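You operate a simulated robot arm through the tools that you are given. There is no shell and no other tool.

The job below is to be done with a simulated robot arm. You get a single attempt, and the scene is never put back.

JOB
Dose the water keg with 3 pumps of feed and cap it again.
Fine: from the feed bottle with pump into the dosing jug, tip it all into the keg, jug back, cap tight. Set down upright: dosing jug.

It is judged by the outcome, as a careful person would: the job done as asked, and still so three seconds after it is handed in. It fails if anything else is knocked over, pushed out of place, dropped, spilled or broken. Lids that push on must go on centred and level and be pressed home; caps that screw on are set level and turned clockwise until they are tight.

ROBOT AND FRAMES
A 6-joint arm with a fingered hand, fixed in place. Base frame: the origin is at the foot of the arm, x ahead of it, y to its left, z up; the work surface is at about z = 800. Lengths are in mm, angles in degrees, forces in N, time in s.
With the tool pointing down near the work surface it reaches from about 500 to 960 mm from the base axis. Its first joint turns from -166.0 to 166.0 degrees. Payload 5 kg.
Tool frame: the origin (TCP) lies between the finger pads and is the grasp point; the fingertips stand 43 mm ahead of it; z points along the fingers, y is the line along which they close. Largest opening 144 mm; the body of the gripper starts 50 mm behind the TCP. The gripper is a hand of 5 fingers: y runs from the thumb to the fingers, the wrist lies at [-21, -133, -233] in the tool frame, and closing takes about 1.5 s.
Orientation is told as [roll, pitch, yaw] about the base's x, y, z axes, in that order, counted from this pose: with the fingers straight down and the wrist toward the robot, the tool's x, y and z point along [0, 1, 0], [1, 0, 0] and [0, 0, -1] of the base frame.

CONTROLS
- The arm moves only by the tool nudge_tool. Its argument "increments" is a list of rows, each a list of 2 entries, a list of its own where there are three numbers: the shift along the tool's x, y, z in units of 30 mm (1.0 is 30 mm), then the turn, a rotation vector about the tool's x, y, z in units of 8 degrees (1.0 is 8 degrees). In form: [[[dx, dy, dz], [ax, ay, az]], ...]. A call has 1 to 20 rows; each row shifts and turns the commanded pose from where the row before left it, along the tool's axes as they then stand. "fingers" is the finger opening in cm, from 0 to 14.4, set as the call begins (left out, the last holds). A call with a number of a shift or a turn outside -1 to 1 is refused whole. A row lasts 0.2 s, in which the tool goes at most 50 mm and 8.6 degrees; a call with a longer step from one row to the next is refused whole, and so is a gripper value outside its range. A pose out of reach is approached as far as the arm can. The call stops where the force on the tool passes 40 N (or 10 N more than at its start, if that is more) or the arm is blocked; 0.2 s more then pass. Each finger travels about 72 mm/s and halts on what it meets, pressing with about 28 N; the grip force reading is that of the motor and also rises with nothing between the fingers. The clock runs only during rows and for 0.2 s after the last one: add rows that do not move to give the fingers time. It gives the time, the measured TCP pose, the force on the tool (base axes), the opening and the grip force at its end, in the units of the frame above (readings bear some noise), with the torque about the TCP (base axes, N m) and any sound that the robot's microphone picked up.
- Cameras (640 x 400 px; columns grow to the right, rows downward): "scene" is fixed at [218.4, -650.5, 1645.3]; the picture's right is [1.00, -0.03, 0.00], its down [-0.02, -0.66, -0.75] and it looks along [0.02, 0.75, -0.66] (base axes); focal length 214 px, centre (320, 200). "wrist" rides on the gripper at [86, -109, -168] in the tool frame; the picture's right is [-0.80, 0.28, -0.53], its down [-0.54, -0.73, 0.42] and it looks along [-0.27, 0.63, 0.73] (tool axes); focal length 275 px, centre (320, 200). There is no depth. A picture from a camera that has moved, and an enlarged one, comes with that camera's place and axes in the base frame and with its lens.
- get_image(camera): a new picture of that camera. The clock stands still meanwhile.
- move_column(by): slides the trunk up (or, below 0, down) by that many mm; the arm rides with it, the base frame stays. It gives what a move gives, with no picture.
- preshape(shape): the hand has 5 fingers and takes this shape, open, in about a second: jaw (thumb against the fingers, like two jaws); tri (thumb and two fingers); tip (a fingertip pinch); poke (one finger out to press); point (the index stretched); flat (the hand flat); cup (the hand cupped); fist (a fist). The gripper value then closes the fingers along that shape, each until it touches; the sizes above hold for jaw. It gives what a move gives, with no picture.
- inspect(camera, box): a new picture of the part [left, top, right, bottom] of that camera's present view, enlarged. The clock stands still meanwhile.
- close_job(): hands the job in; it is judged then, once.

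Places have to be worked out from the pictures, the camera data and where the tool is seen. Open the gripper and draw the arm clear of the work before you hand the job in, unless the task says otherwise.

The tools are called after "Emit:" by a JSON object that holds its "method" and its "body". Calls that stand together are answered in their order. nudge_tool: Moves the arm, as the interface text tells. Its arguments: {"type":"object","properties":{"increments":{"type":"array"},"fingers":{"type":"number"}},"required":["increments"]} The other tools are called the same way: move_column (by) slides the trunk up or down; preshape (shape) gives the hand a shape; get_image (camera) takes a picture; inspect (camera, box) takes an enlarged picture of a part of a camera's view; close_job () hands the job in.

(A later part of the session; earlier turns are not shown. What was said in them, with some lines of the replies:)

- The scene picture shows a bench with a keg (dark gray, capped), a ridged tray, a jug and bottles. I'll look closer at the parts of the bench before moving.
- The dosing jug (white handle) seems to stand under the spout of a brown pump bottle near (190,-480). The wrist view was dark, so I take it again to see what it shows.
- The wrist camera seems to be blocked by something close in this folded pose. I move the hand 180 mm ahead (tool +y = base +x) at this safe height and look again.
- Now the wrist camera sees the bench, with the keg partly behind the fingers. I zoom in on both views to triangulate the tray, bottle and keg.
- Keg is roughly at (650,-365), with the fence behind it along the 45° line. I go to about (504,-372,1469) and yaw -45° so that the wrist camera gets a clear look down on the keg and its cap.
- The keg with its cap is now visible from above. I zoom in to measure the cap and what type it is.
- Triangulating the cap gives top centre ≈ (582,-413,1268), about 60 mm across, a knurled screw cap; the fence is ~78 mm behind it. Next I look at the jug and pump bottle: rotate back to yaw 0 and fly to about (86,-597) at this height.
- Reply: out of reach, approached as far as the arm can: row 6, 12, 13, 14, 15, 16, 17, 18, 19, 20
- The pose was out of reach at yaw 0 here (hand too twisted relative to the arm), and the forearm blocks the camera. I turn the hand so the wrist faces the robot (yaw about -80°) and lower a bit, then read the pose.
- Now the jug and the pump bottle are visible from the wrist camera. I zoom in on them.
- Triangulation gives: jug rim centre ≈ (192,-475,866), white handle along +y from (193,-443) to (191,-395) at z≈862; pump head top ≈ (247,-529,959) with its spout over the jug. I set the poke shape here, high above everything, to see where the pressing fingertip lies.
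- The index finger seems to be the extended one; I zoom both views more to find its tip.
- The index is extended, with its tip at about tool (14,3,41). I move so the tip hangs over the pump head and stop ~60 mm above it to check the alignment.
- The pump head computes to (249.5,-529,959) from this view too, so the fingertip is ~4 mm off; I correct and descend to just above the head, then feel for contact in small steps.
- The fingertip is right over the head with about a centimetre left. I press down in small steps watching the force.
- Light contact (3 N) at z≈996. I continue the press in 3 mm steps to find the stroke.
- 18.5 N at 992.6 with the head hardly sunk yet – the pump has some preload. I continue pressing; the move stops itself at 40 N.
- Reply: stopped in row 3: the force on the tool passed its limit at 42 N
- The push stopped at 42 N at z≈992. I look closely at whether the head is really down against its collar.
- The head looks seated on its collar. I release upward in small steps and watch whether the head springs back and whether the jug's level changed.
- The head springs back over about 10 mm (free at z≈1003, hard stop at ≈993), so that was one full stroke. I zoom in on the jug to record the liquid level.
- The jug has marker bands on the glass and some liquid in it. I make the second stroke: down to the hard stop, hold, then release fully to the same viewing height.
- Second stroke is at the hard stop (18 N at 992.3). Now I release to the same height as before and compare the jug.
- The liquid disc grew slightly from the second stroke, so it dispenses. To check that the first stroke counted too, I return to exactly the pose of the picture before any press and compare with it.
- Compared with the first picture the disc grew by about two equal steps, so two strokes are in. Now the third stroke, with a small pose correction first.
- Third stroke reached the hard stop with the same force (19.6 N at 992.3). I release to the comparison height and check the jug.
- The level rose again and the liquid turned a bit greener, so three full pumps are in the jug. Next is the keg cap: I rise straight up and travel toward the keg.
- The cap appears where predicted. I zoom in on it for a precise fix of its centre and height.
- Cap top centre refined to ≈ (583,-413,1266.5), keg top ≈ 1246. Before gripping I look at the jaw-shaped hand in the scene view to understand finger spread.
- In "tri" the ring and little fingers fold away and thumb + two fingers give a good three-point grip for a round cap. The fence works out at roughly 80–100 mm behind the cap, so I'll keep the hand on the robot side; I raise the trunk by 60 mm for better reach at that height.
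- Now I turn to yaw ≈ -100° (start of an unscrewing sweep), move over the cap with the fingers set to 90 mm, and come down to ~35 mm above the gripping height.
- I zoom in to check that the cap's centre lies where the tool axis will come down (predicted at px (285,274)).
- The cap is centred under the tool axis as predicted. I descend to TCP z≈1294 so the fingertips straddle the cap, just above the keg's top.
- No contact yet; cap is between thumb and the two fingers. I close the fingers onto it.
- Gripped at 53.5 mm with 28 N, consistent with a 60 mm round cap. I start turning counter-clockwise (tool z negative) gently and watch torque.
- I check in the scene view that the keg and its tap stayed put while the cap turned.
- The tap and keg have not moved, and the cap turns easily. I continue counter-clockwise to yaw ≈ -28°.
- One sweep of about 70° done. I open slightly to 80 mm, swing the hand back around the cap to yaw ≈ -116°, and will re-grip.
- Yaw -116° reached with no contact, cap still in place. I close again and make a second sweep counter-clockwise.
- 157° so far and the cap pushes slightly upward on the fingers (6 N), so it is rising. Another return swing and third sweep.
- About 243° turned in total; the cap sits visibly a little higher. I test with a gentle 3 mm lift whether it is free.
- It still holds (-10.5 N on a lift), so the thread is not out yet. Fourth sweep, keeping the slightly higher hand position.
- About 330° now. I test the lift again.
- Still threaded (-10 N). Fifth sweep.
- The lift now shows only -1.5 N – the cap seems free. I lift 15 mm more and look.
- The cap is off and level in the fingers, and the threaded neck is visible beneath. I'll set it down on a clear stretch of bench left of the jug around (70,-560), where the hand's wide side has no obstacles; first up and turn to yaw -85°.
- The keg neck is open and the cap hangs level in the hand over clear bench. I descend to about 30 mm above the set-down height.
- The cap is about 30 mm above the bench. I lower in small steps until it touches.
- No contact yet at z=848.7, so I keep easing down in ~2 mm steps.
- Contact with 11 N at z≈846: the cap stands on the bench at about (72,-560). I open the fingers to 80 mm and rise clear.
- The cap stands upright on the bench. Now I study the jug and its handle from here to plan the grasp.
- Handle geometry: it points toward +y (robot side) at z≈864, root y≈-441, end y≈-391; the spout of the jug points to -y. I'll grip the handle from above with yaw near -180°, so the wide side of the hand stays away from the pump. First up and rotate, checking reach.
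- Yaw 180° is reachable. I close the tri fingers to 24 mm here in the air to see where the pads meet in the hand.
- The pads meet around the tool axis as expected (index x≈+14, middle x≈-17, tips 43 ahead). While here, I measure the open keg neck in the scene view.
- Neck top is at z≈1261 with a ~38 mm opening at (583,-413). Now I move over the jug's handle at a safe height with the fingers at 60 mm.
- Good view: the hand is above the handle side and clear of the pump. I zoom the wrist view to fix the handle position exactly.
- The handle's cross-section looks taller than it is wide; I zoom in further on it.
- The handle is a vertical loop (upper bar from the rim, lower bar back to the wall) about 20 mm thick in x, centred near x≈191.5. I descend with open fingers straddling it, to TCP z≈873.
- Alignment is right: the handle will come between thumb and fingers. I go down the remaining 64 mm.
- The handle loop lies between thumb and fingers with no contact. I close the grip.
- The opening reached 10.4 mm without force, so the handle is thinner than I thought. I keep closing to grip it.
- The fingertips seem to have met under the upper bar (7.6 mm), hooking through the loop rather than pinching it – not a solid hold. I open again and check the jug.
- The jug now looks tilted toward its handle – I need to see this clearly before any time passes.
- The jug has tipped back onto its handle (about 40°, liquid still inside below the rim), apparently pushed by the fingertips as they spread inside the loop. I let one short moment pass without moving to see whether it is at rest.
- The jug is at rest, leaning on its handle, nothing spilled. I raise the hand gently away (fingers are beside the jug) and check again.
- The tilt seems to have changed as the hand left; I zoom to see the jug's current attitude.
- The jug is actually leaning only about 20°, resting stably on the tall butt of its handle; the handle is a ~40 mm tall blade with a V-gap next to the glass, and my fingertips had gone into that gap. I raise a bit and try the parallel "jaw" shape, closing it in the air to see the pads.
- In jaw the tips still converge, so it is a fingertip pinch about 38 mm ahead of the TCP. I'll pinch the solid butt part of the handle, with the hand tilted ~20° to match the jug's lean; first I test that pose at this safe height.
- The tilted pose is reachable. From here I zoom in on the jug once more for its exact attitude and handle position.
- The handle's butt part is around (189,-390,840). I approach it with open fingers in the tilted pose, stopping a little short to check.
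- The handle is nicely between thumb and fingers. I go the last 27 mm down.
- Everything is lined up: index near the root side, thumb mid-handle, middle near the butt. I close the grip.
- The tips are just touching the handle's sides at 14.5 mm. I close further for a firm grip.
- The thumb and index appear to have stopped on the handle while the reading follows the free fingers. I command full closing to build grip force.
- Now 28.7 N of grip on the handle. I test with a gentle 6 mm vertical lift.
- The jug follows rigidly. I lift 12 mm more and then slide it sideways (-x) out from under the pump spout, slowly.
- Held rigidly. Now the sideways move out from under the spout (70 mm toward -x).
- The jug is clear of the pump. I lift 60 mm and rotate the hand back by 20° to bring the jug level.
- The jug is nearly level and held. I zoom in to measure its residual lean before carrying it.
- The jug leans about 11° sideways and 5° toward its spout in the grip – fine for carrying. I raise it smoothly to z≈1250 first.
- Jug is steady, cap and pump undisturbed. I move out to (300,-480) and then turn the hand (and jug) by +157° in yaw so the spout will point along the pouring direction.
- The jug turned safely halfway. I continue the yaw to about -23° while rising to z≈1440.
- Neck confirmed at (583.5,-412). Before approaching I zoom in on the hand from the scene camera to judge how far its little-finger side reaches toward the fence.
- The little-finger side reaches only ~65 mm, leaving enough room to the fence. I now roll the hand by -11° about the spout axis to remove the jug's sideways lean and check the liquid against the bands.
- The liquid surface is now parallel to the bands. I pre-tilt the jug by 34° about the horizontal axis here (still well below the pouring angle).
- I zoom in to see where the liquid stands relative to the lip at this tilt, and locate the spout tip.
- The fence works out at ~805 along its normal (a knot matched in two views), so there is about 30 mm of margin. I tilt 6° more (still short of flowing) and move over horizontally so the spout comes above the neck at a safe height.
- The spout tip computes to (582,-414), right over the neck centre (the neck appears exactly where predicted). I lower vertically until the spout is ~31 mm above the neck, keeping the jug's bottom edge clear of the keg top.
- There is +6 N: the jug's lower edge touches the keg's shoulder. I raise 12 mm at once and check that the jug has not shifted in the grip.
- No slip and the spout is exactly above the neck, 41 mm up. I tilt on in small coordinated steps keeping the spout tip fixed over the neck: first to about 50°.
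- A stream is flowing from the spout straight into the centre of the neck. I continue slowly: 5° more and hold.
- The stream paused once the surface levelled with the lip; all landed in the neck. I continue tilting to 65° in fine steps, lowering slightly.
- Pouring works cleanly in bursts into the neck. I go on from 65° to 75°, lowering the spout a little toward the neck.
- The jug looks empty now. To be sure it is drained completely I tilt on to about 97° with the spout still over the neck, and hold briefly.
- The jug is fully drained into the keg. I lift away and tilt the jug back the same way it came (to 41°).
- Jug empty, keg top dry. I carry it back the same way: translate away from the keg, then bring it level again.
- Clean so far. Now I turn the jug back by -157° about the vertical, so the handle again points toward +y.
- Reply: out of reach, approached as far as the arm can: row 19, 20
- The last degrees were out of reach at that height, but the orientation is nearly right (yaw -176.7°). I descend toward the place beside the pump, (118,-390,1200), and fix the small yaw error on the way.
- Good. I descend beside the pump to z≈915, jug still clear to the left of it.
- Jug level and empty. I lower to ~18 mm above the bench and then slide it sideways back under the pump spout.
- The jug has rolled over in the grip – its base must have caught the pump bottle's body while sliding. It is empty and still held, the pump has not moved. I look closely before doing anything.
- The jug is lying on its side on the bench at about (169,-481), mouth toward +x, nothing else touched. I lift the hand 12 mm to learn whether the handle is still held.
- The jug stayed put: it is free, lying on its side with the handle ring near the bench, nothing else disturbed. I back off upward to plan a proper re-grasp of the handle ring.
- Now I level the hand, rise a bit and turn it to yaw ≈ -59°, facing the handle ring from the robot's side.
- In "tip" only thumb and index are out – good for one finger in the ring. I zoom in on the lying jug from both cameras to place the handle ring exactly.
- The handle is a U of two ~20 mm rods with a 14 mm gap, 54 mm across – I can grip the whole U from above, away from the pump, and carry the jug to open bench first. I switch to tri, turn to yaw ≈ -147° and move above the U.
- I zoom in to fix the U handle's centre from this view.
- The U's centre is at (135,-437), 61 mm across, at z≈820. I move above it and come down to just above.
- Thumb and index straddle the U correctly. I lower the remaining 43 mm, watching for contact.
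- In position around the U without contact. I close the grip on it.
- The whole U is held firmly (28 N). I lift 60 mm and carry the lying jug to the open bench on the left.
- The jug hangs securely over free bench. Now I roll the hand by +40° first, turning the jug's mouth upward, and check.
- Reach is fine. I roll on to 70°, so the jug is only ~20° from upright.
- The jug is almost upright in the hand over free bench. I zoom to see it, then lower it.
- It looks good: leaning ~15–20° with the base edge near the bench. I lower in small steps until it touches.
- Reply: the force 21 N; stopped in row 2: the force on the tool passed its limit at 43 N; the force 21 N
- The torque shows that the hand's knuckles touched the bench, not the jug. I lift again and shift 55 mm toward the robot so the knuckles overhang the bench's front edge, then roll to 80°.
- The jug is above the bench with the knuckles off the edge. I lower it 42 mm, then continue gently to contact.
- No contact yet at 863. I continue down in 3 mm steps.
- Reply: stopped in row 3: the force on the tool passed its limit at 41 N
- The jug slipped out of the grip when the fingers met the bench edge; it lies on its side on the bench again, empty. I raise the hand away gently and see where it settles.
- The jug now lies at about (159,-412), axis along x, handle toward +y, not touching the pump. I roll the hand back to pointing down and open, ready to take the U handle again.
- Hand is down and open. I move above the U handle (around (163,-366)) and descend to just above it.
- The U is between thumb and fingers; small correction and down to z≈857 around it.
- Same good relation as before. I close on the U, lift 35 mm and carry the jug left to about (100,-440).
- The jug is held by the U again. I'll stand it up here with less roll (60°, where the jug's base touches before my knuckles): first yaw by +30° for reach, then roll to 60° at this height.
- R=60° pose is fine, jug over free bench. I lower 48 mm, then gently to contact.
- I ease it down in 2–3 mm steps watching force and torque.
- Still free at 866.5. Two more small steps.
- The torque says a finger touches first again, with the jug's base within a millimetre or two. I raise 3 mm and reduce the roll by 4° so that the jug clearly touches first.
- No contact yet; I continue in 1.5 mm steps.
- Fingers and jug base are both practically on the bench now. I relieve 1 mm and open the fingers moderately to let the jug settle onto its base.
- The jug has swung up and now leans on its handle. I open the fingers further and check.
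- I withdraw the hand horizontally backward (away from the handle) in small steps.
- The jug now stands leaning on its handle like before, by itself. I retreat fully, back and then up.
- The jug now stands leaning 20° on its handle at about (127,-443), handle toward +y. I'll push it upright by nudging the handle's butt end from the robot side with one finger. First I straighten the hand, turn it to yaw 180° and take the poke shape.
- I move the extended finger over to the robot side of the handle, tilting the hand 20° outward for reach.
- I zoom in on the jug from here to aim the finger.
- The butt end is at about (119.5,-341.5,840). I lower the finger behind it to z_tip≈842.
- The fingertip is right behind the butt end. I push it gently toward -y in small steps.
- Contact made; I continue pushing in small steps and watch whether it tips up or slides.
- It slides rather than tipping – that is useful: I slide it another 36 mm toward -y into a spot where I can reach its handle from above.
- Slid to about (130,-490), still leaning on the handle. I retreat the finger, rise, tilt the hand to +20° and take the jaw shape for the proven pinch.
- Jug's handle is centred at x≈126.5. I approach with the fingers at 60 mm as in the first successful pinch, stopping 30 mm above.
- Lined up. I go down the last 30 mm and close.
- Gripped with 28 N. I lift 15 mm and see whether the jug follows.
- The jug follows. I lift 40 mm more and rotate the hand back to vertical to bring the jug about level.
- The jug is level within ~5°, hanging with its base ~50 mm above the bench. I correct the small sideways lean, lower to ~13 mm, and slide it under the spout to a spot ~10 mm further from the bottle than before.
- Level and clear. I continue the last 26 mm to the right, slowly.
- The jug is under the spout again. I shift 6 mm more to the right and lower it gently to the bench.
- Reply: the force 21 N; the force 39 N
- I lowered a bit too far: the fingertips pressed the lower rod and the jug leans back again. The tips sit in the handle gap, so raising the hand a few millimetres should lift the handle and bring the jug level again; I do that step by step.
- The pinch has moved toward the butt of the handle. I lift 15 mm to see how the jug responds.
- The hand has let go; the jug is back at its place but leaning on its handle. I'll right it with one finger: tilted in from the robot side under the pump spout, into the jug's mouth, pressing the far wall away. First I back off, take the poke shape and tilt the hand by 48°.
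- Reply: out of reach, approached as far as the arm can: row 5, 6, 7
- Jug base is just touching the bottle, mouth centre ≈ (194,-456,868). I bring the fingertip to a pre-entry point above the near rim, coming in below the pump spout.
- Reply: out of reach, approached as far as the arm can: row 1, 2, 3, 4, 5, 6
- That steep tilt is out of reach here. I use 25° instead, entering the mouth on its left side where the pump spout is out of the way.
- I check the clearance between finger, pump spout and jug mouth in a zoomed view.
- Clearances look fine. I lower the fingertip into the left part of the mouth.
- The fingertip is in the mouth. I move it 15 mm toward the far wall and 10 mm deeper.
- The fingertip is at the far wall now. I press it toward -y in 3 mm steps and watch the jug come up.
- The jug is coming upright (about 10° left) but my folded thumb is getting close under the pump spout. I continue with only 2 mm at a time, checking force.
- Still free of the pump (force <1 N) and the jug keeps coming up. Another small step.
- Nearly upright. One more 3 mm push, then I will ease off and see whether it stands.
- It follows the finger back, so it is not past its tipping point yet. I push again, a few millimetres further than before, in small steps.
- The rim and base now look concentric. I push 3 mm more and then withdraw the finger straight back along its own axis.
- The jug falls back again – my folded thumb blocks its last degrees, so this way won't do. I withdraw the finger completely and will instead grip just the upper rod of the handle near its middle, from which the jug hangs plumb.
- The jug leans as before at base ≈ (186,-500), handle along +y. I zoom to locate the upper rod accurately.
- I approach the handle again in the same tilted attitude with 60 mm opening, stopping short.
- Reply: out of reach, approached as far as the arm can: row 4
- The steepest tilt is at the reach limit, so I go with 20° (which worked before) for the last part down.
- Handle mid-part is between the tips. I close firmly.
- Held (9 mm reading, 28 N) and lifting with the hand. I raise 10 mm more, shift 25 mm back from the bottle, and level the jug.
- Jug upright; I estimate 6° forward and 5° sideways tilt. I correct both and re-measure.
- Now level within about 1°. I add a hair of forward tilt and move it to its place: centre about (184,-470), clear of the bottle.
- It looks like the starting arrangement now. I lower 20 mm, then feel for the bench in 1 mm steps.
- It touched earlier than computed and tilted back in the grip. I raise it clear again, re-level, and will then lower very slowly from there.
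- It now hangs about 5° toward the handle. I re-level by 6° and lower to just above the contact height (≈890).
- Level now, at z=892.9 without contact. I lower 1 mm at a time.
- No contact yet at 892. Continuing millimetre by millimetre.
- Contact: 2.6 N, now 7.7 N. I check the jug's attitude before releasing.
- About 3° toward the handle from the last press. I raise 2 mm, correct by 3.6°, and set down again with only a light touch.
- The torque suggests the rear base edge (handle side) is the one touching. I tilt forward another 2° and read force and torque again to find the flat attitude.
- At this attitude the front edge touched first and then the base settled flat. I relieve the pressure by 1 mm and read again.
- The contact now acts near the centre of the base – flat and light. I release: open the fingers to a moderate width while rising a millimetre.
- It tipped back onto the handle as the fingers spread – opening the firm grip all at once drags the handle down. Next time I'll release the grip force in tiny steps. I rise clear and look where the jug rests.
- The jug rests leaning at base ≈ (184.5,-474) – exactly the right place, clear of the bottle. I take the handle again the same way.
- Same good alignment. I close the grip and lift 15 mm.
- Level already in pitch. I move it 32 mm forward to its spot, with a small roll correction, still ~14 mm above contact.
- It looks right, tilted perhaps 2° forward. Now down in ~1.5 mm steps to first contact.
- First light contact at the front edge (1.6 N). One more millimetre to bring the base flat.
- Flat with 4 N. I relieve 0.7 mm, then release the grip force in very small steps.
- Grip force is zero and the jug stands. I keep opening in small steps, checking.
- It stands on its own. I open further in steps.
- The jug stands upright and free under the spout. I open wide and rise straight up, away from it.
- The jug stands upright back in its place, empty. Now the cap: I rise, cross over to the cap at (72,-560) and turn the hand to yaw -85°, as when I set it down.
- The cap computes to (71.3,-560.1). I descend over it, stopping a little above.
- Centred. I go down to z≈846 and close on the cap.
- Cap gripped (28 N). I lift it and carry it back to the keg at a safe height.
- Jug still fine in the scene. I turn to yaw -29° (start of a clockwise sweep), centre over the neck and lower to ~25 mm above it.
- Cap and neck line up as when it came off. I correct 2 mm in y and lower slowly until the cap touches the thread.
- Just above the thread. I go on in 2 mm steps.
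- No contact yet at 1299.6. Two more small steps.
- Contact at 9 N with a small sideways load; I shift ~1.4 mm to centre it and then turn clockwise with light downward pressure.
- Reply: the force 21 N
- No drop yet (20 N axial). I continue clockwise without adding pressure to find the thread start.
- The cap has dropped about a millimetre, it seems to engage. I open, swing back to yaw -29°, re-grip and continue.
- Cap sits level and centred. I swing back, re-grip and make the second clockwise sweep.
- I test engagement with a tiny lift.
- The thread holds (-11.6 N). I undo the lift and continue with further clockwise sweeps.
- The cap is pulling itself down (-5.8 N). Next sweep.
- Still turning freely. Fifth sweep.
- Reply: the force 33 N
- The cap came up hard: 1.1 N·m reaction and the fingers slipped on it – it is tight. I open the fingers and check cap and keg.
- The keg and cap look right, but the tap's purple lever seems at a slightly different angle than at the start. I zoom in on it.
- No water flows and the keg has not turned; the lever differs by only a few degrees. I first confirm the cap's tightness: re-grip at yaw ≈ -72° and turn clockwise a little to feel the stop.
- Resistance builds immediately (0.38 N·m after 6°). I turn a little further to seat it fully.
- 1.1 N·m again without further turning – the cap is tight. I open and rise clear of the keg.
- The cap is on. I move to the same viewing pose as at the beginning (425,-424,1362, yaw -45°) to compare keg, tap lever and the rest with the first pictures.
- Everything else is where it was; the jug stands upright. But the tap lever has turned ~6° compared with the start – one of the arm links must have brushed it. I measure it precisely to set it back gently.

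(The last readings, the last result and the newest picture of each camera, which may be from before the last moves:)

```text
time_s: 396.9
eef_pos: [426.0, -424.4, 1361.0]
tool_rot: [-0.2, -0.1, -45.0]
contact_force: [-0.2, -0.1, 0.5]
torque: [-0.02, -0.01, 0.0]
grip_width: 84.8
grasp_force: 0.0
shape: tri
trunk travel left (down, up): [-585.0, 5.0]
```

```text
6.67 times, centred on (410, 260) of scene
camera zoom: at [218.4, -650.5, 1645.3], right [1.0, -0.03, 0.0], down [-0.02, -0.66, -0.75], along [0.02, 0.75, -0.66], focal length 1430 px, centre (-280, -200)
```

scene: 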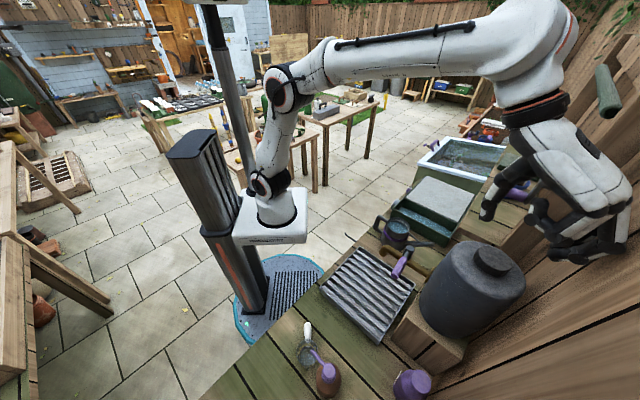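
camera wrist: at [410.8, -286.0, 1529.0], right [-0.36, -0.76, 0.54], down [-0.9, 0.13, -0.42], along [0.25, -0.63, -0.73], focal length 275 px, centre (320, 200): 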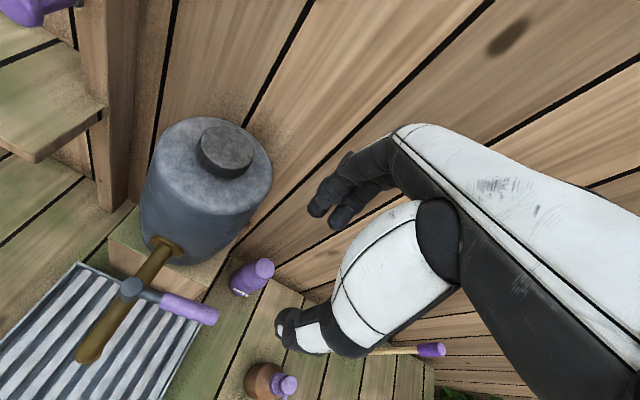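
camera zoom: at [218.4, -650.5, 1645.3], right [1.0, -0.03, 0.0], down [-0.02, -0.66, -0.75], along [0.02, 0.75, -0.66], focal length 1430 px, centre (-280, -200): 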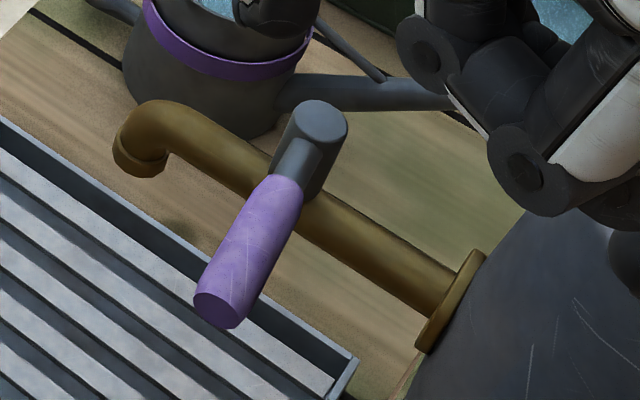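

The lever end is at (416,-377,1151), about 10 mm from its original spot; I'll nudge it back with one fingertip from its keg side. First the poke shape, then over the start point.

Emit:
{"method": "preshape", "body": {"shape": "poke"}}

Emit:
{"method": "nudge_tool", "body": {"increments": [[[0.52, -0.36, 0], [0, 0, 0]], [[0.52, -0.36, 0], [0, 0, 0]], [[0, 0, 0.8], [0, 0, 0]], [[0, 0, 0.8], [0, 0, 0]], [[0, 0, 0.8], [0, 0, 0]], [[0, 0, 0.8], [0, 0, 0]], [[0, 0, 0], [0, 0, 0]]]}}

Emit:
{"method": "get_image", "body": {"camera": "wrist"}}

Emit:
{"method": "inspect", "body": {"camera": "scene", "box": [360, 180, 520, 300]}}

```text
time_s: 397.8
eef_pos: [427.3, -424.5, 1361.7]
tool_rot: [0.0, -0.1, -45.2]
contact_force: [0.0, -0.3, 0.7]
torque: [0.02, -0.01, -0.02]
grip_width: 0.0
grasp_force: 0.0
shape: poke
trunk travel left (down, up): [-585.0, 5.0]
```

```text
time_s: 399.4
eef_pos: [432.6, -386.7, 1266.5]
tool_rot: [0.0, -0.1, -45.0]
contact_force: [-0.4, 0.3, -0.1]
torque: [-0.02, -0.01, 0.03]
grip_width: 0.3
grasp_force: 0.0
shape: poke
trunk travel left (down, up): [-585.0, 5.0]
```

```text
taken
camera wrist: at [417.3, -248.8, 1433.3], right [-0.36, -0.76, 0.54], down [-0.9, 0.13, -0.42], along [0.25, -0.63, -0.73], focal length 275 px, centre (320, 200)
```

wrist: 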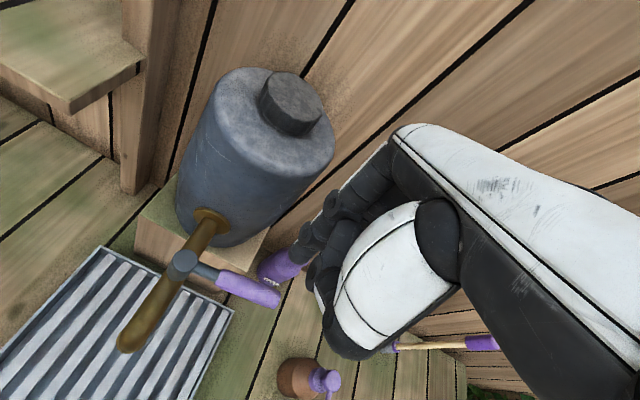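

```text
3.33 times, centred on (440, 240) of scene
camera zoom: at [218.4, -650.5, 1645.3], right [1.0, -0.03, 0.0], down [-0.02, -0.66, -0.75], along [0.02, 0.75, -0.66], focal length 715 px, centre (-80, 67)
```

zoom: 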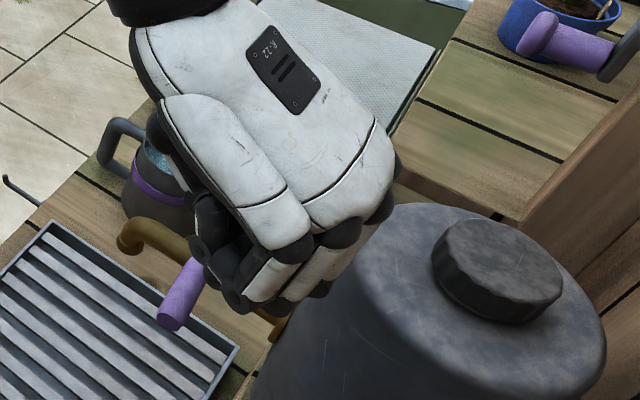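

Clear of keg and tap so far. I lower the fingertip beside the lever to its height.

Emit:
{"method": "nudge_tool", "body": {"increments": [[[0, 0, 0.6], [0, 0, 0]], [[0, 0, 0.6], [0, 0, 0]], [[0, 0, 0.6], [0, 0, 0]], [[0, 0, 0.5], [0, 0, 0]], [[0, 0, 0.27], [0, 0, 0]], [[0, 0, 0], [0, 0, 0]]]}}

Emit:
{"method": "inspect", "body": {"camera": "wrist", "box": [170, 170, 370, 340]}}

Emit:
{"method": "inspect", "body": {"camera": "scene", "box": [360, 200, 520, 310]}}

```text
time_s: 400.8
eef_pos: [433.5, -386.9, 1189.0]
tool_rot: [0.1, -0.1, -45.0]
contact_force: [0.5, -0.1, 0.2]
torque: [0.01, -0.01, 0.01]
grip_width: 0.0
grasp_force: 0.1
shape: poke
trunk travel left (down, up): [-585.0, 5.0]
```

```text
2.35 times, centred on (270, 255) of wrist
camera zoom: at [417.1, -248.9, 1355.9], right [-0.36, -0.76, 0.54], down [-0.9, 0.13, -0.42], along [0.25, -0.63, -0.73], focal length 648 px, centre (438, 71)
```

zoom: 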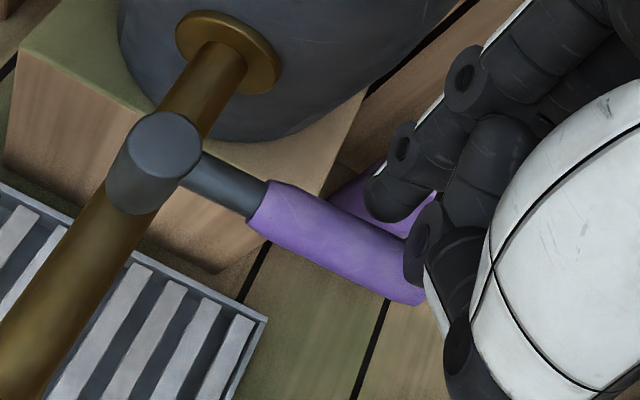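

```text
3.64 times, centred on (440, 255) of scene
camera zoom: at [218.4, -650.5, 1645.3], right [1.0, -0.03, 0.0], down [-0.02, -0.66, -0.75], along [0.02, 0.75, -0.66], focal length 780 px, centre (-116, 0)
```

zoom: 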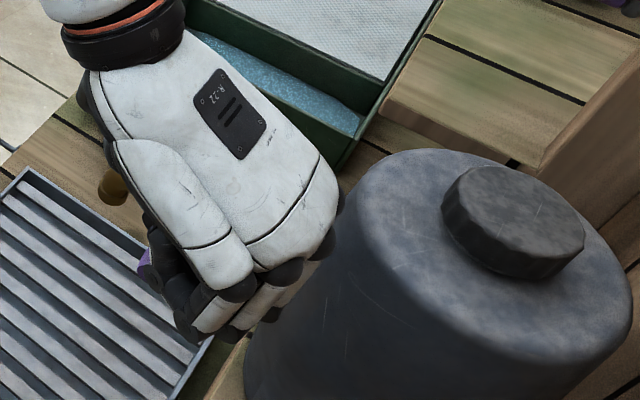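

The fingertip is right at the keg side of the lever's grip. I push it in 2 mm steps toward its original direction.

Emit:
{"method": "nudge_tool", "body": {"increments": [[[-0.008, -0.066, 0], [0, 0, 0]], [[-0.008, -0.066, 0], [0, 0, 0]], [[-0.008, -0.066, 0], [0, 0, 0]], [[0, 0, 0], [0, 0, 0]]]}}

Emit:
{"method": "inspect", "body": {"camera": "wrist", "box": [170, 170, 370, 340]}}

```text
time_s: 401.8
eef_pos: [428.7, -382.7, 1189.0]
tool_rot: [-0.2, -0.2, -45.0]
contact_force: [1.2, -2.1, 0.5]
torque: [-0.07, -0.07, -0.01]
grip_width: 0.1
grasp_force: 0.0
shape: poke
trunk travel left (down, up): [-585.0, 5.0]
```

```text
2.35 times, centred on (270, 255) of wrist
camera zoom: at [412.6, -245.0, 1356.4], right [-0.36, -0.76, 0.54], down [-0.9, 0.13, -0.42], along [0.25, -0.63, -0.73], focal length 648 px, centre (438, 71)
```

zoom: 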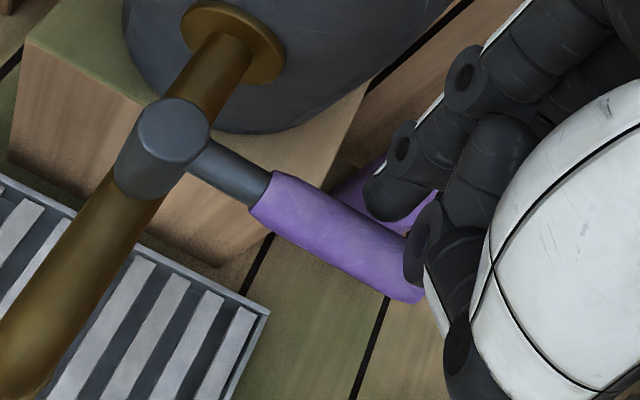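

The lever follows (about 4° back so far). Another 3–4 mm.

Emit:
{"method": "nudge_tool", "body": {"increments": [[[-0.008, -0.066, 0], [0, 0, 0]], [[-0.006, -0.05, 0], [0, 0, 0]], [[0, 0, 0], [0, 0, 0]]]}}

Emit:
{"method": "inspect", "body": {"camera": "wrist", "box": [170, 170, 370, 340]}}

```text
time_s: 402.6
eef_pos: [426.8, -381.0, 1188.6]
tool_rot: [-0.1, -0.3, -45.1]
contact_force: [9.4, -8.8, 2.4]
torque: [-0.28, -0.36, -0.17]
grip_width: 0.2
grasp_force: 0.1
shape: poke
trunk travel left (down, up): [-585.0, 5.0]
```

```text
2.35 times, centred on (270, 255) of wrist
camera zoom: at [410.9, -243.7, 1356.5], right [-0.37, -0.76, 0.54], down [-0.9, 0.13, -0.42], along [0.25, -0.64, -0.73], focal length 648 px, centre (438, 71)
```

zoom: 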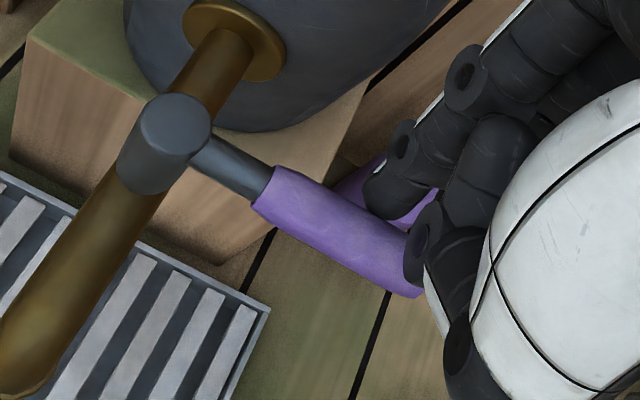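

Firm resistance (13 N): the lever is back against its closed stop. I back off and rise straight up.

Emit:
{"method": "nudge_tool", "body": {"increments": [[[0.01, 0.2, 0], [0, 0, 0]], [[0.01, 0.2, 0], [0, 0, 0]], [[0, 0, -0.5], [0, 0, 0]], [[0, 0, -0.8], [0, 0, 0]], [[0, 0, -0.9], [0, 0, 0]], [[0, 0, -0.9], [0, 0, 0]], [[0, 0, -0.9], [0, 0, 0]], [[0, 0, -0.9], [0, 0, 0]], [[0, 0, -0.85], [0, 0, 0]], [[-0.6, 0.5, 0], [0, 0, 0]], [[-0.6, 0.5, 0], [0, 0, 0]], [[0, 0, 0], [0, 0, 0]]]}}

Emit:
{"method": "get_image", "body": {"camera": "wrist"}}

Emit:
{"method": "inspect", "body": {"camera": "scene", "box": [360, 180, 560, 305]}}

```text
time_s: 405.1
eef_pos: [429.9, -435.2, 1361.1]
tool_rot: [0.0, 0.0, -45.2]
contact_force: [0.4, -0.6, 0.1]
torque: [0.0, 0.02, -0.02]
grip_width: 0.1
grasp_force: 0.1
shape: poke
trunk travel left (down, up): [-585.0, 5.0]
```

```text
taken
camera wrist: at [414.1, -297.3, 1529.0], right [-0.36, -0.76, 0.54], down [-0.9, 0.13, -0.42], along [0.25, -0.63, -0.73], focal length 275 px, centre (320, 200)
```

wrist: 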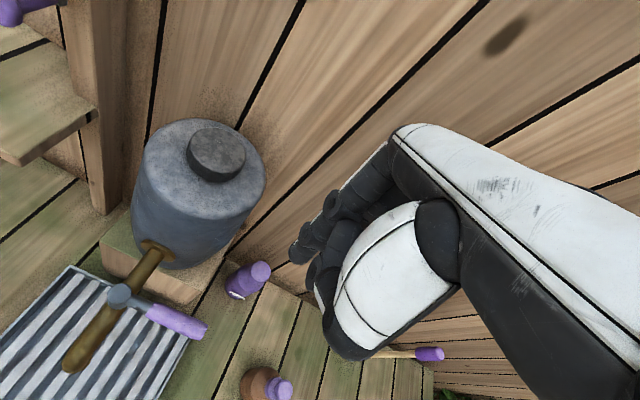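

```text
3.20 times, centred on (460, 242) of scene
camera zoom: at [218.4, -650.5, 1645.3], right [1.0, -0.03, 0.0], down [-0.02, -0.66, -0.75], along [0.02, 0.75, -0.66], focal length 686 px, centre (-128, 64)
```

zoom: 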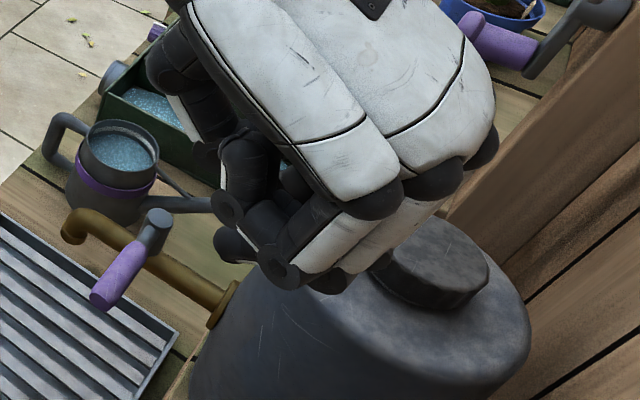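

The lever is exactly as in the first picture again. Now I check jug, pump, bench and keg for a last time.

Emit:
{"method": "inspect", "body": {"camera": "scene", "box": [284, 315, 364, 400]}}

Emit:
{"method": "inspect", "body": {"camera": "scene", "box": [260, 280, 460, 400]}}

Emit:
{"method": "inspect", "body": {"camera": "wrist", "box": [90, 90, 290, 270]}}

```text
4.71 times, centred on (324, 358) of scene
camera zoom: at [218.4, -650.5, 1645.3], right [1.0, -0.03, 0.0], down [-0.02, -0.66, -0.75], along [0.02, 0.75, -0.66], focal length 1009 px, centre (301, -541)
```

zoom: 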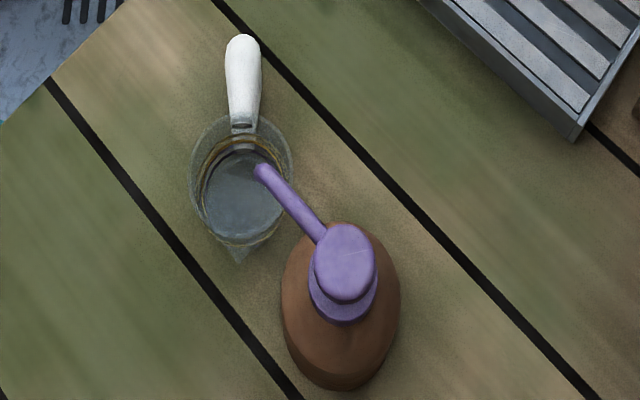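

```text
3.20 times, centred on (360, 340) of scene
camera zoom: at [218.4, -650.5, 1645.3], right [1.0, -0.03, 0.0], down [-0.02, -0.66, -0.75], along [0.02, 0.75, -0.66], focal length 686 px, centre (192, -248)
```

zoom: 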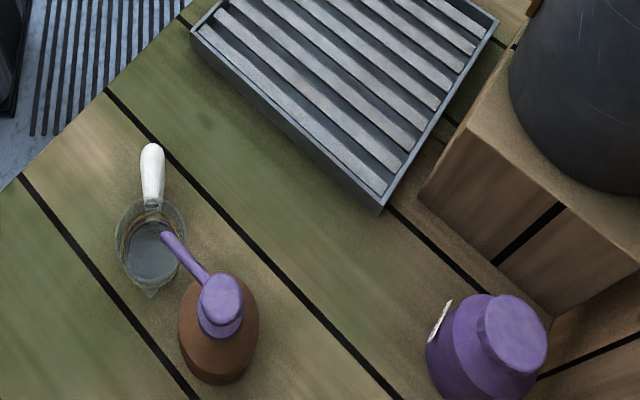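

```text
2.22 times, centred on (190, 180) of wrist
camera zoom: at [414.1, -297.3, 1529.0], right [-0.36, -0.76, 0.54], down [-0.9, 0.13, -0.42], along [0.25, -0.63, -0.73], focal length 612 px, centre (609, 244)
```

zoom: 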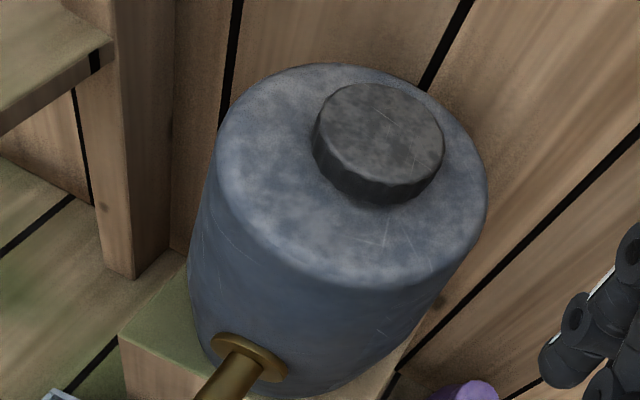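

Jug upright and empty under the spout, pump and bottles unmoved, no spills, cap seated level and tight. I open the hand and draw the arm back clear of the work.

Emit:
{"method": "preshape", "body": {"shape": "jaw"}}

Emit:
{"method": "nudge_tool", "body": {"increments": [[[-0.1, -0.6, -0.3], [0, 0, 0]], [[-0.1, -0.92, -0.35], [0, 0, 0]], [[-0.1, -0.92, -0.35], [0, 0, 0]], [[-0.1, -0.92, -0.35], [0, 0, 0]], [[-0.1, -0.92, -0.35], [0, 0, 0]], [[-0.1, -0.8, -0.2], [0, 0, 0]], [[0, -0.4, 0], [0, 0, 0]], [[0, 0, 0], [0, 0, 0]], [[0, 0, 0], [0, 0, 0]], [[0, 0, 0], [0, 0, 0]]]}}

Emit:
{"method": "get_image", "body": {"camera": "scene"}}

Emit:
{"method": "inspect", "body": {"camera": "scene", "box": [284, 315, 364, 400]}}

```text
time_s: 406.1
eef_pos: [430.8, -434.5, 1360.4]
tool_rot: [0.0, -0.1, -45.2]
contact_force: [0.0, 0.9, 0.1]
torque: [0.0, 0.04, 0.03]
grip_width: 143.5
grasp_force: 0.0
shape: jaw
trunk travel left (down, up): [-585.0, 5.0]
```

```text
time_s: 408.2
eef_pos: [301.7, -330.5, 1418.3]
tool_rot: [-0.1, -0.1, -45.1]
contact_force: [-0.2, 0.9, 0.4]
torque: [-0.03, -0.01, 0.01]
grip_width: 144.2
grasp_force: 0.0
shape: jaw
trunk travel left (down, up): [-585.0, 5.0]
```

```text
taken
```

scene: 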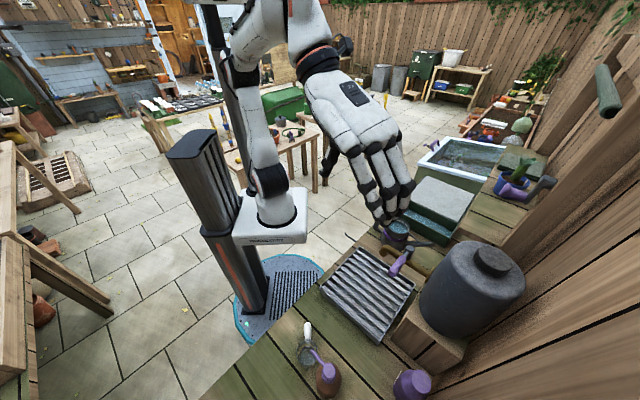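

```text
4.71 times, centred on (324, 358) of scene
camera zoom: at [218.4, -650.5, 1645.3], right [1.0, -0.03, 0.0], down [-0.02, -0.66, -0.75], along [0.02, 0.75, -0.66], focal length 1009 px, centre (301, -541)
```

zoom: 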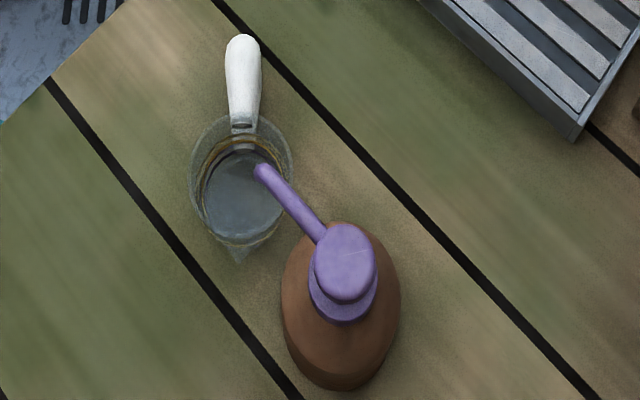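

Keg capped tight, tap closed, jug upright and empty in its place, pump untouched, hand open and the arm clear. I hand the job in.

Emit:
{"method": "close_job", "body": {}}

```text
The job is handed in.
```

The keg was dosed with 3 full pumps of feed, everything in the jug was tipped into it, and the cap is back on tight. I handed the job in and do not have the verdict yet.

- **Feed:** I used the brown pump bottle. The purple bottle is labelled FEED but has no pump, so I left it alone. I watched the level in the jug rise with the strokes. The jug already had a little clear liquid in it, and that went into the keg too.
- **Pour:** The stream went straight into the neck, and I saw no spill on the keg or the bench. I tilted the jug on until it was clear.
- **Jug:** It stands upright and empty under the pump spout, about 1 cm from where it started. It did not go smoothly. The jug tipped onto its handle several times and came out of the grip, so it lay on its side twice before I got it standing. The first tip was while it still held the feed; the other times it was empty. No liquid came out.
- **Cap:** It sits level and centred. I turned it clockwise until it stopped, at about 1.1 N·m on two tries.
- **Tap lever:** A part of the arm turned the keg's tap lever by about 6° along the way. No water ran, and I pushed it back against its closed stop, where it looks the same as at the start.

The pump bottle, the purple bottle and the tray look unmoved. The hand is open and the arm is clear of the bench.
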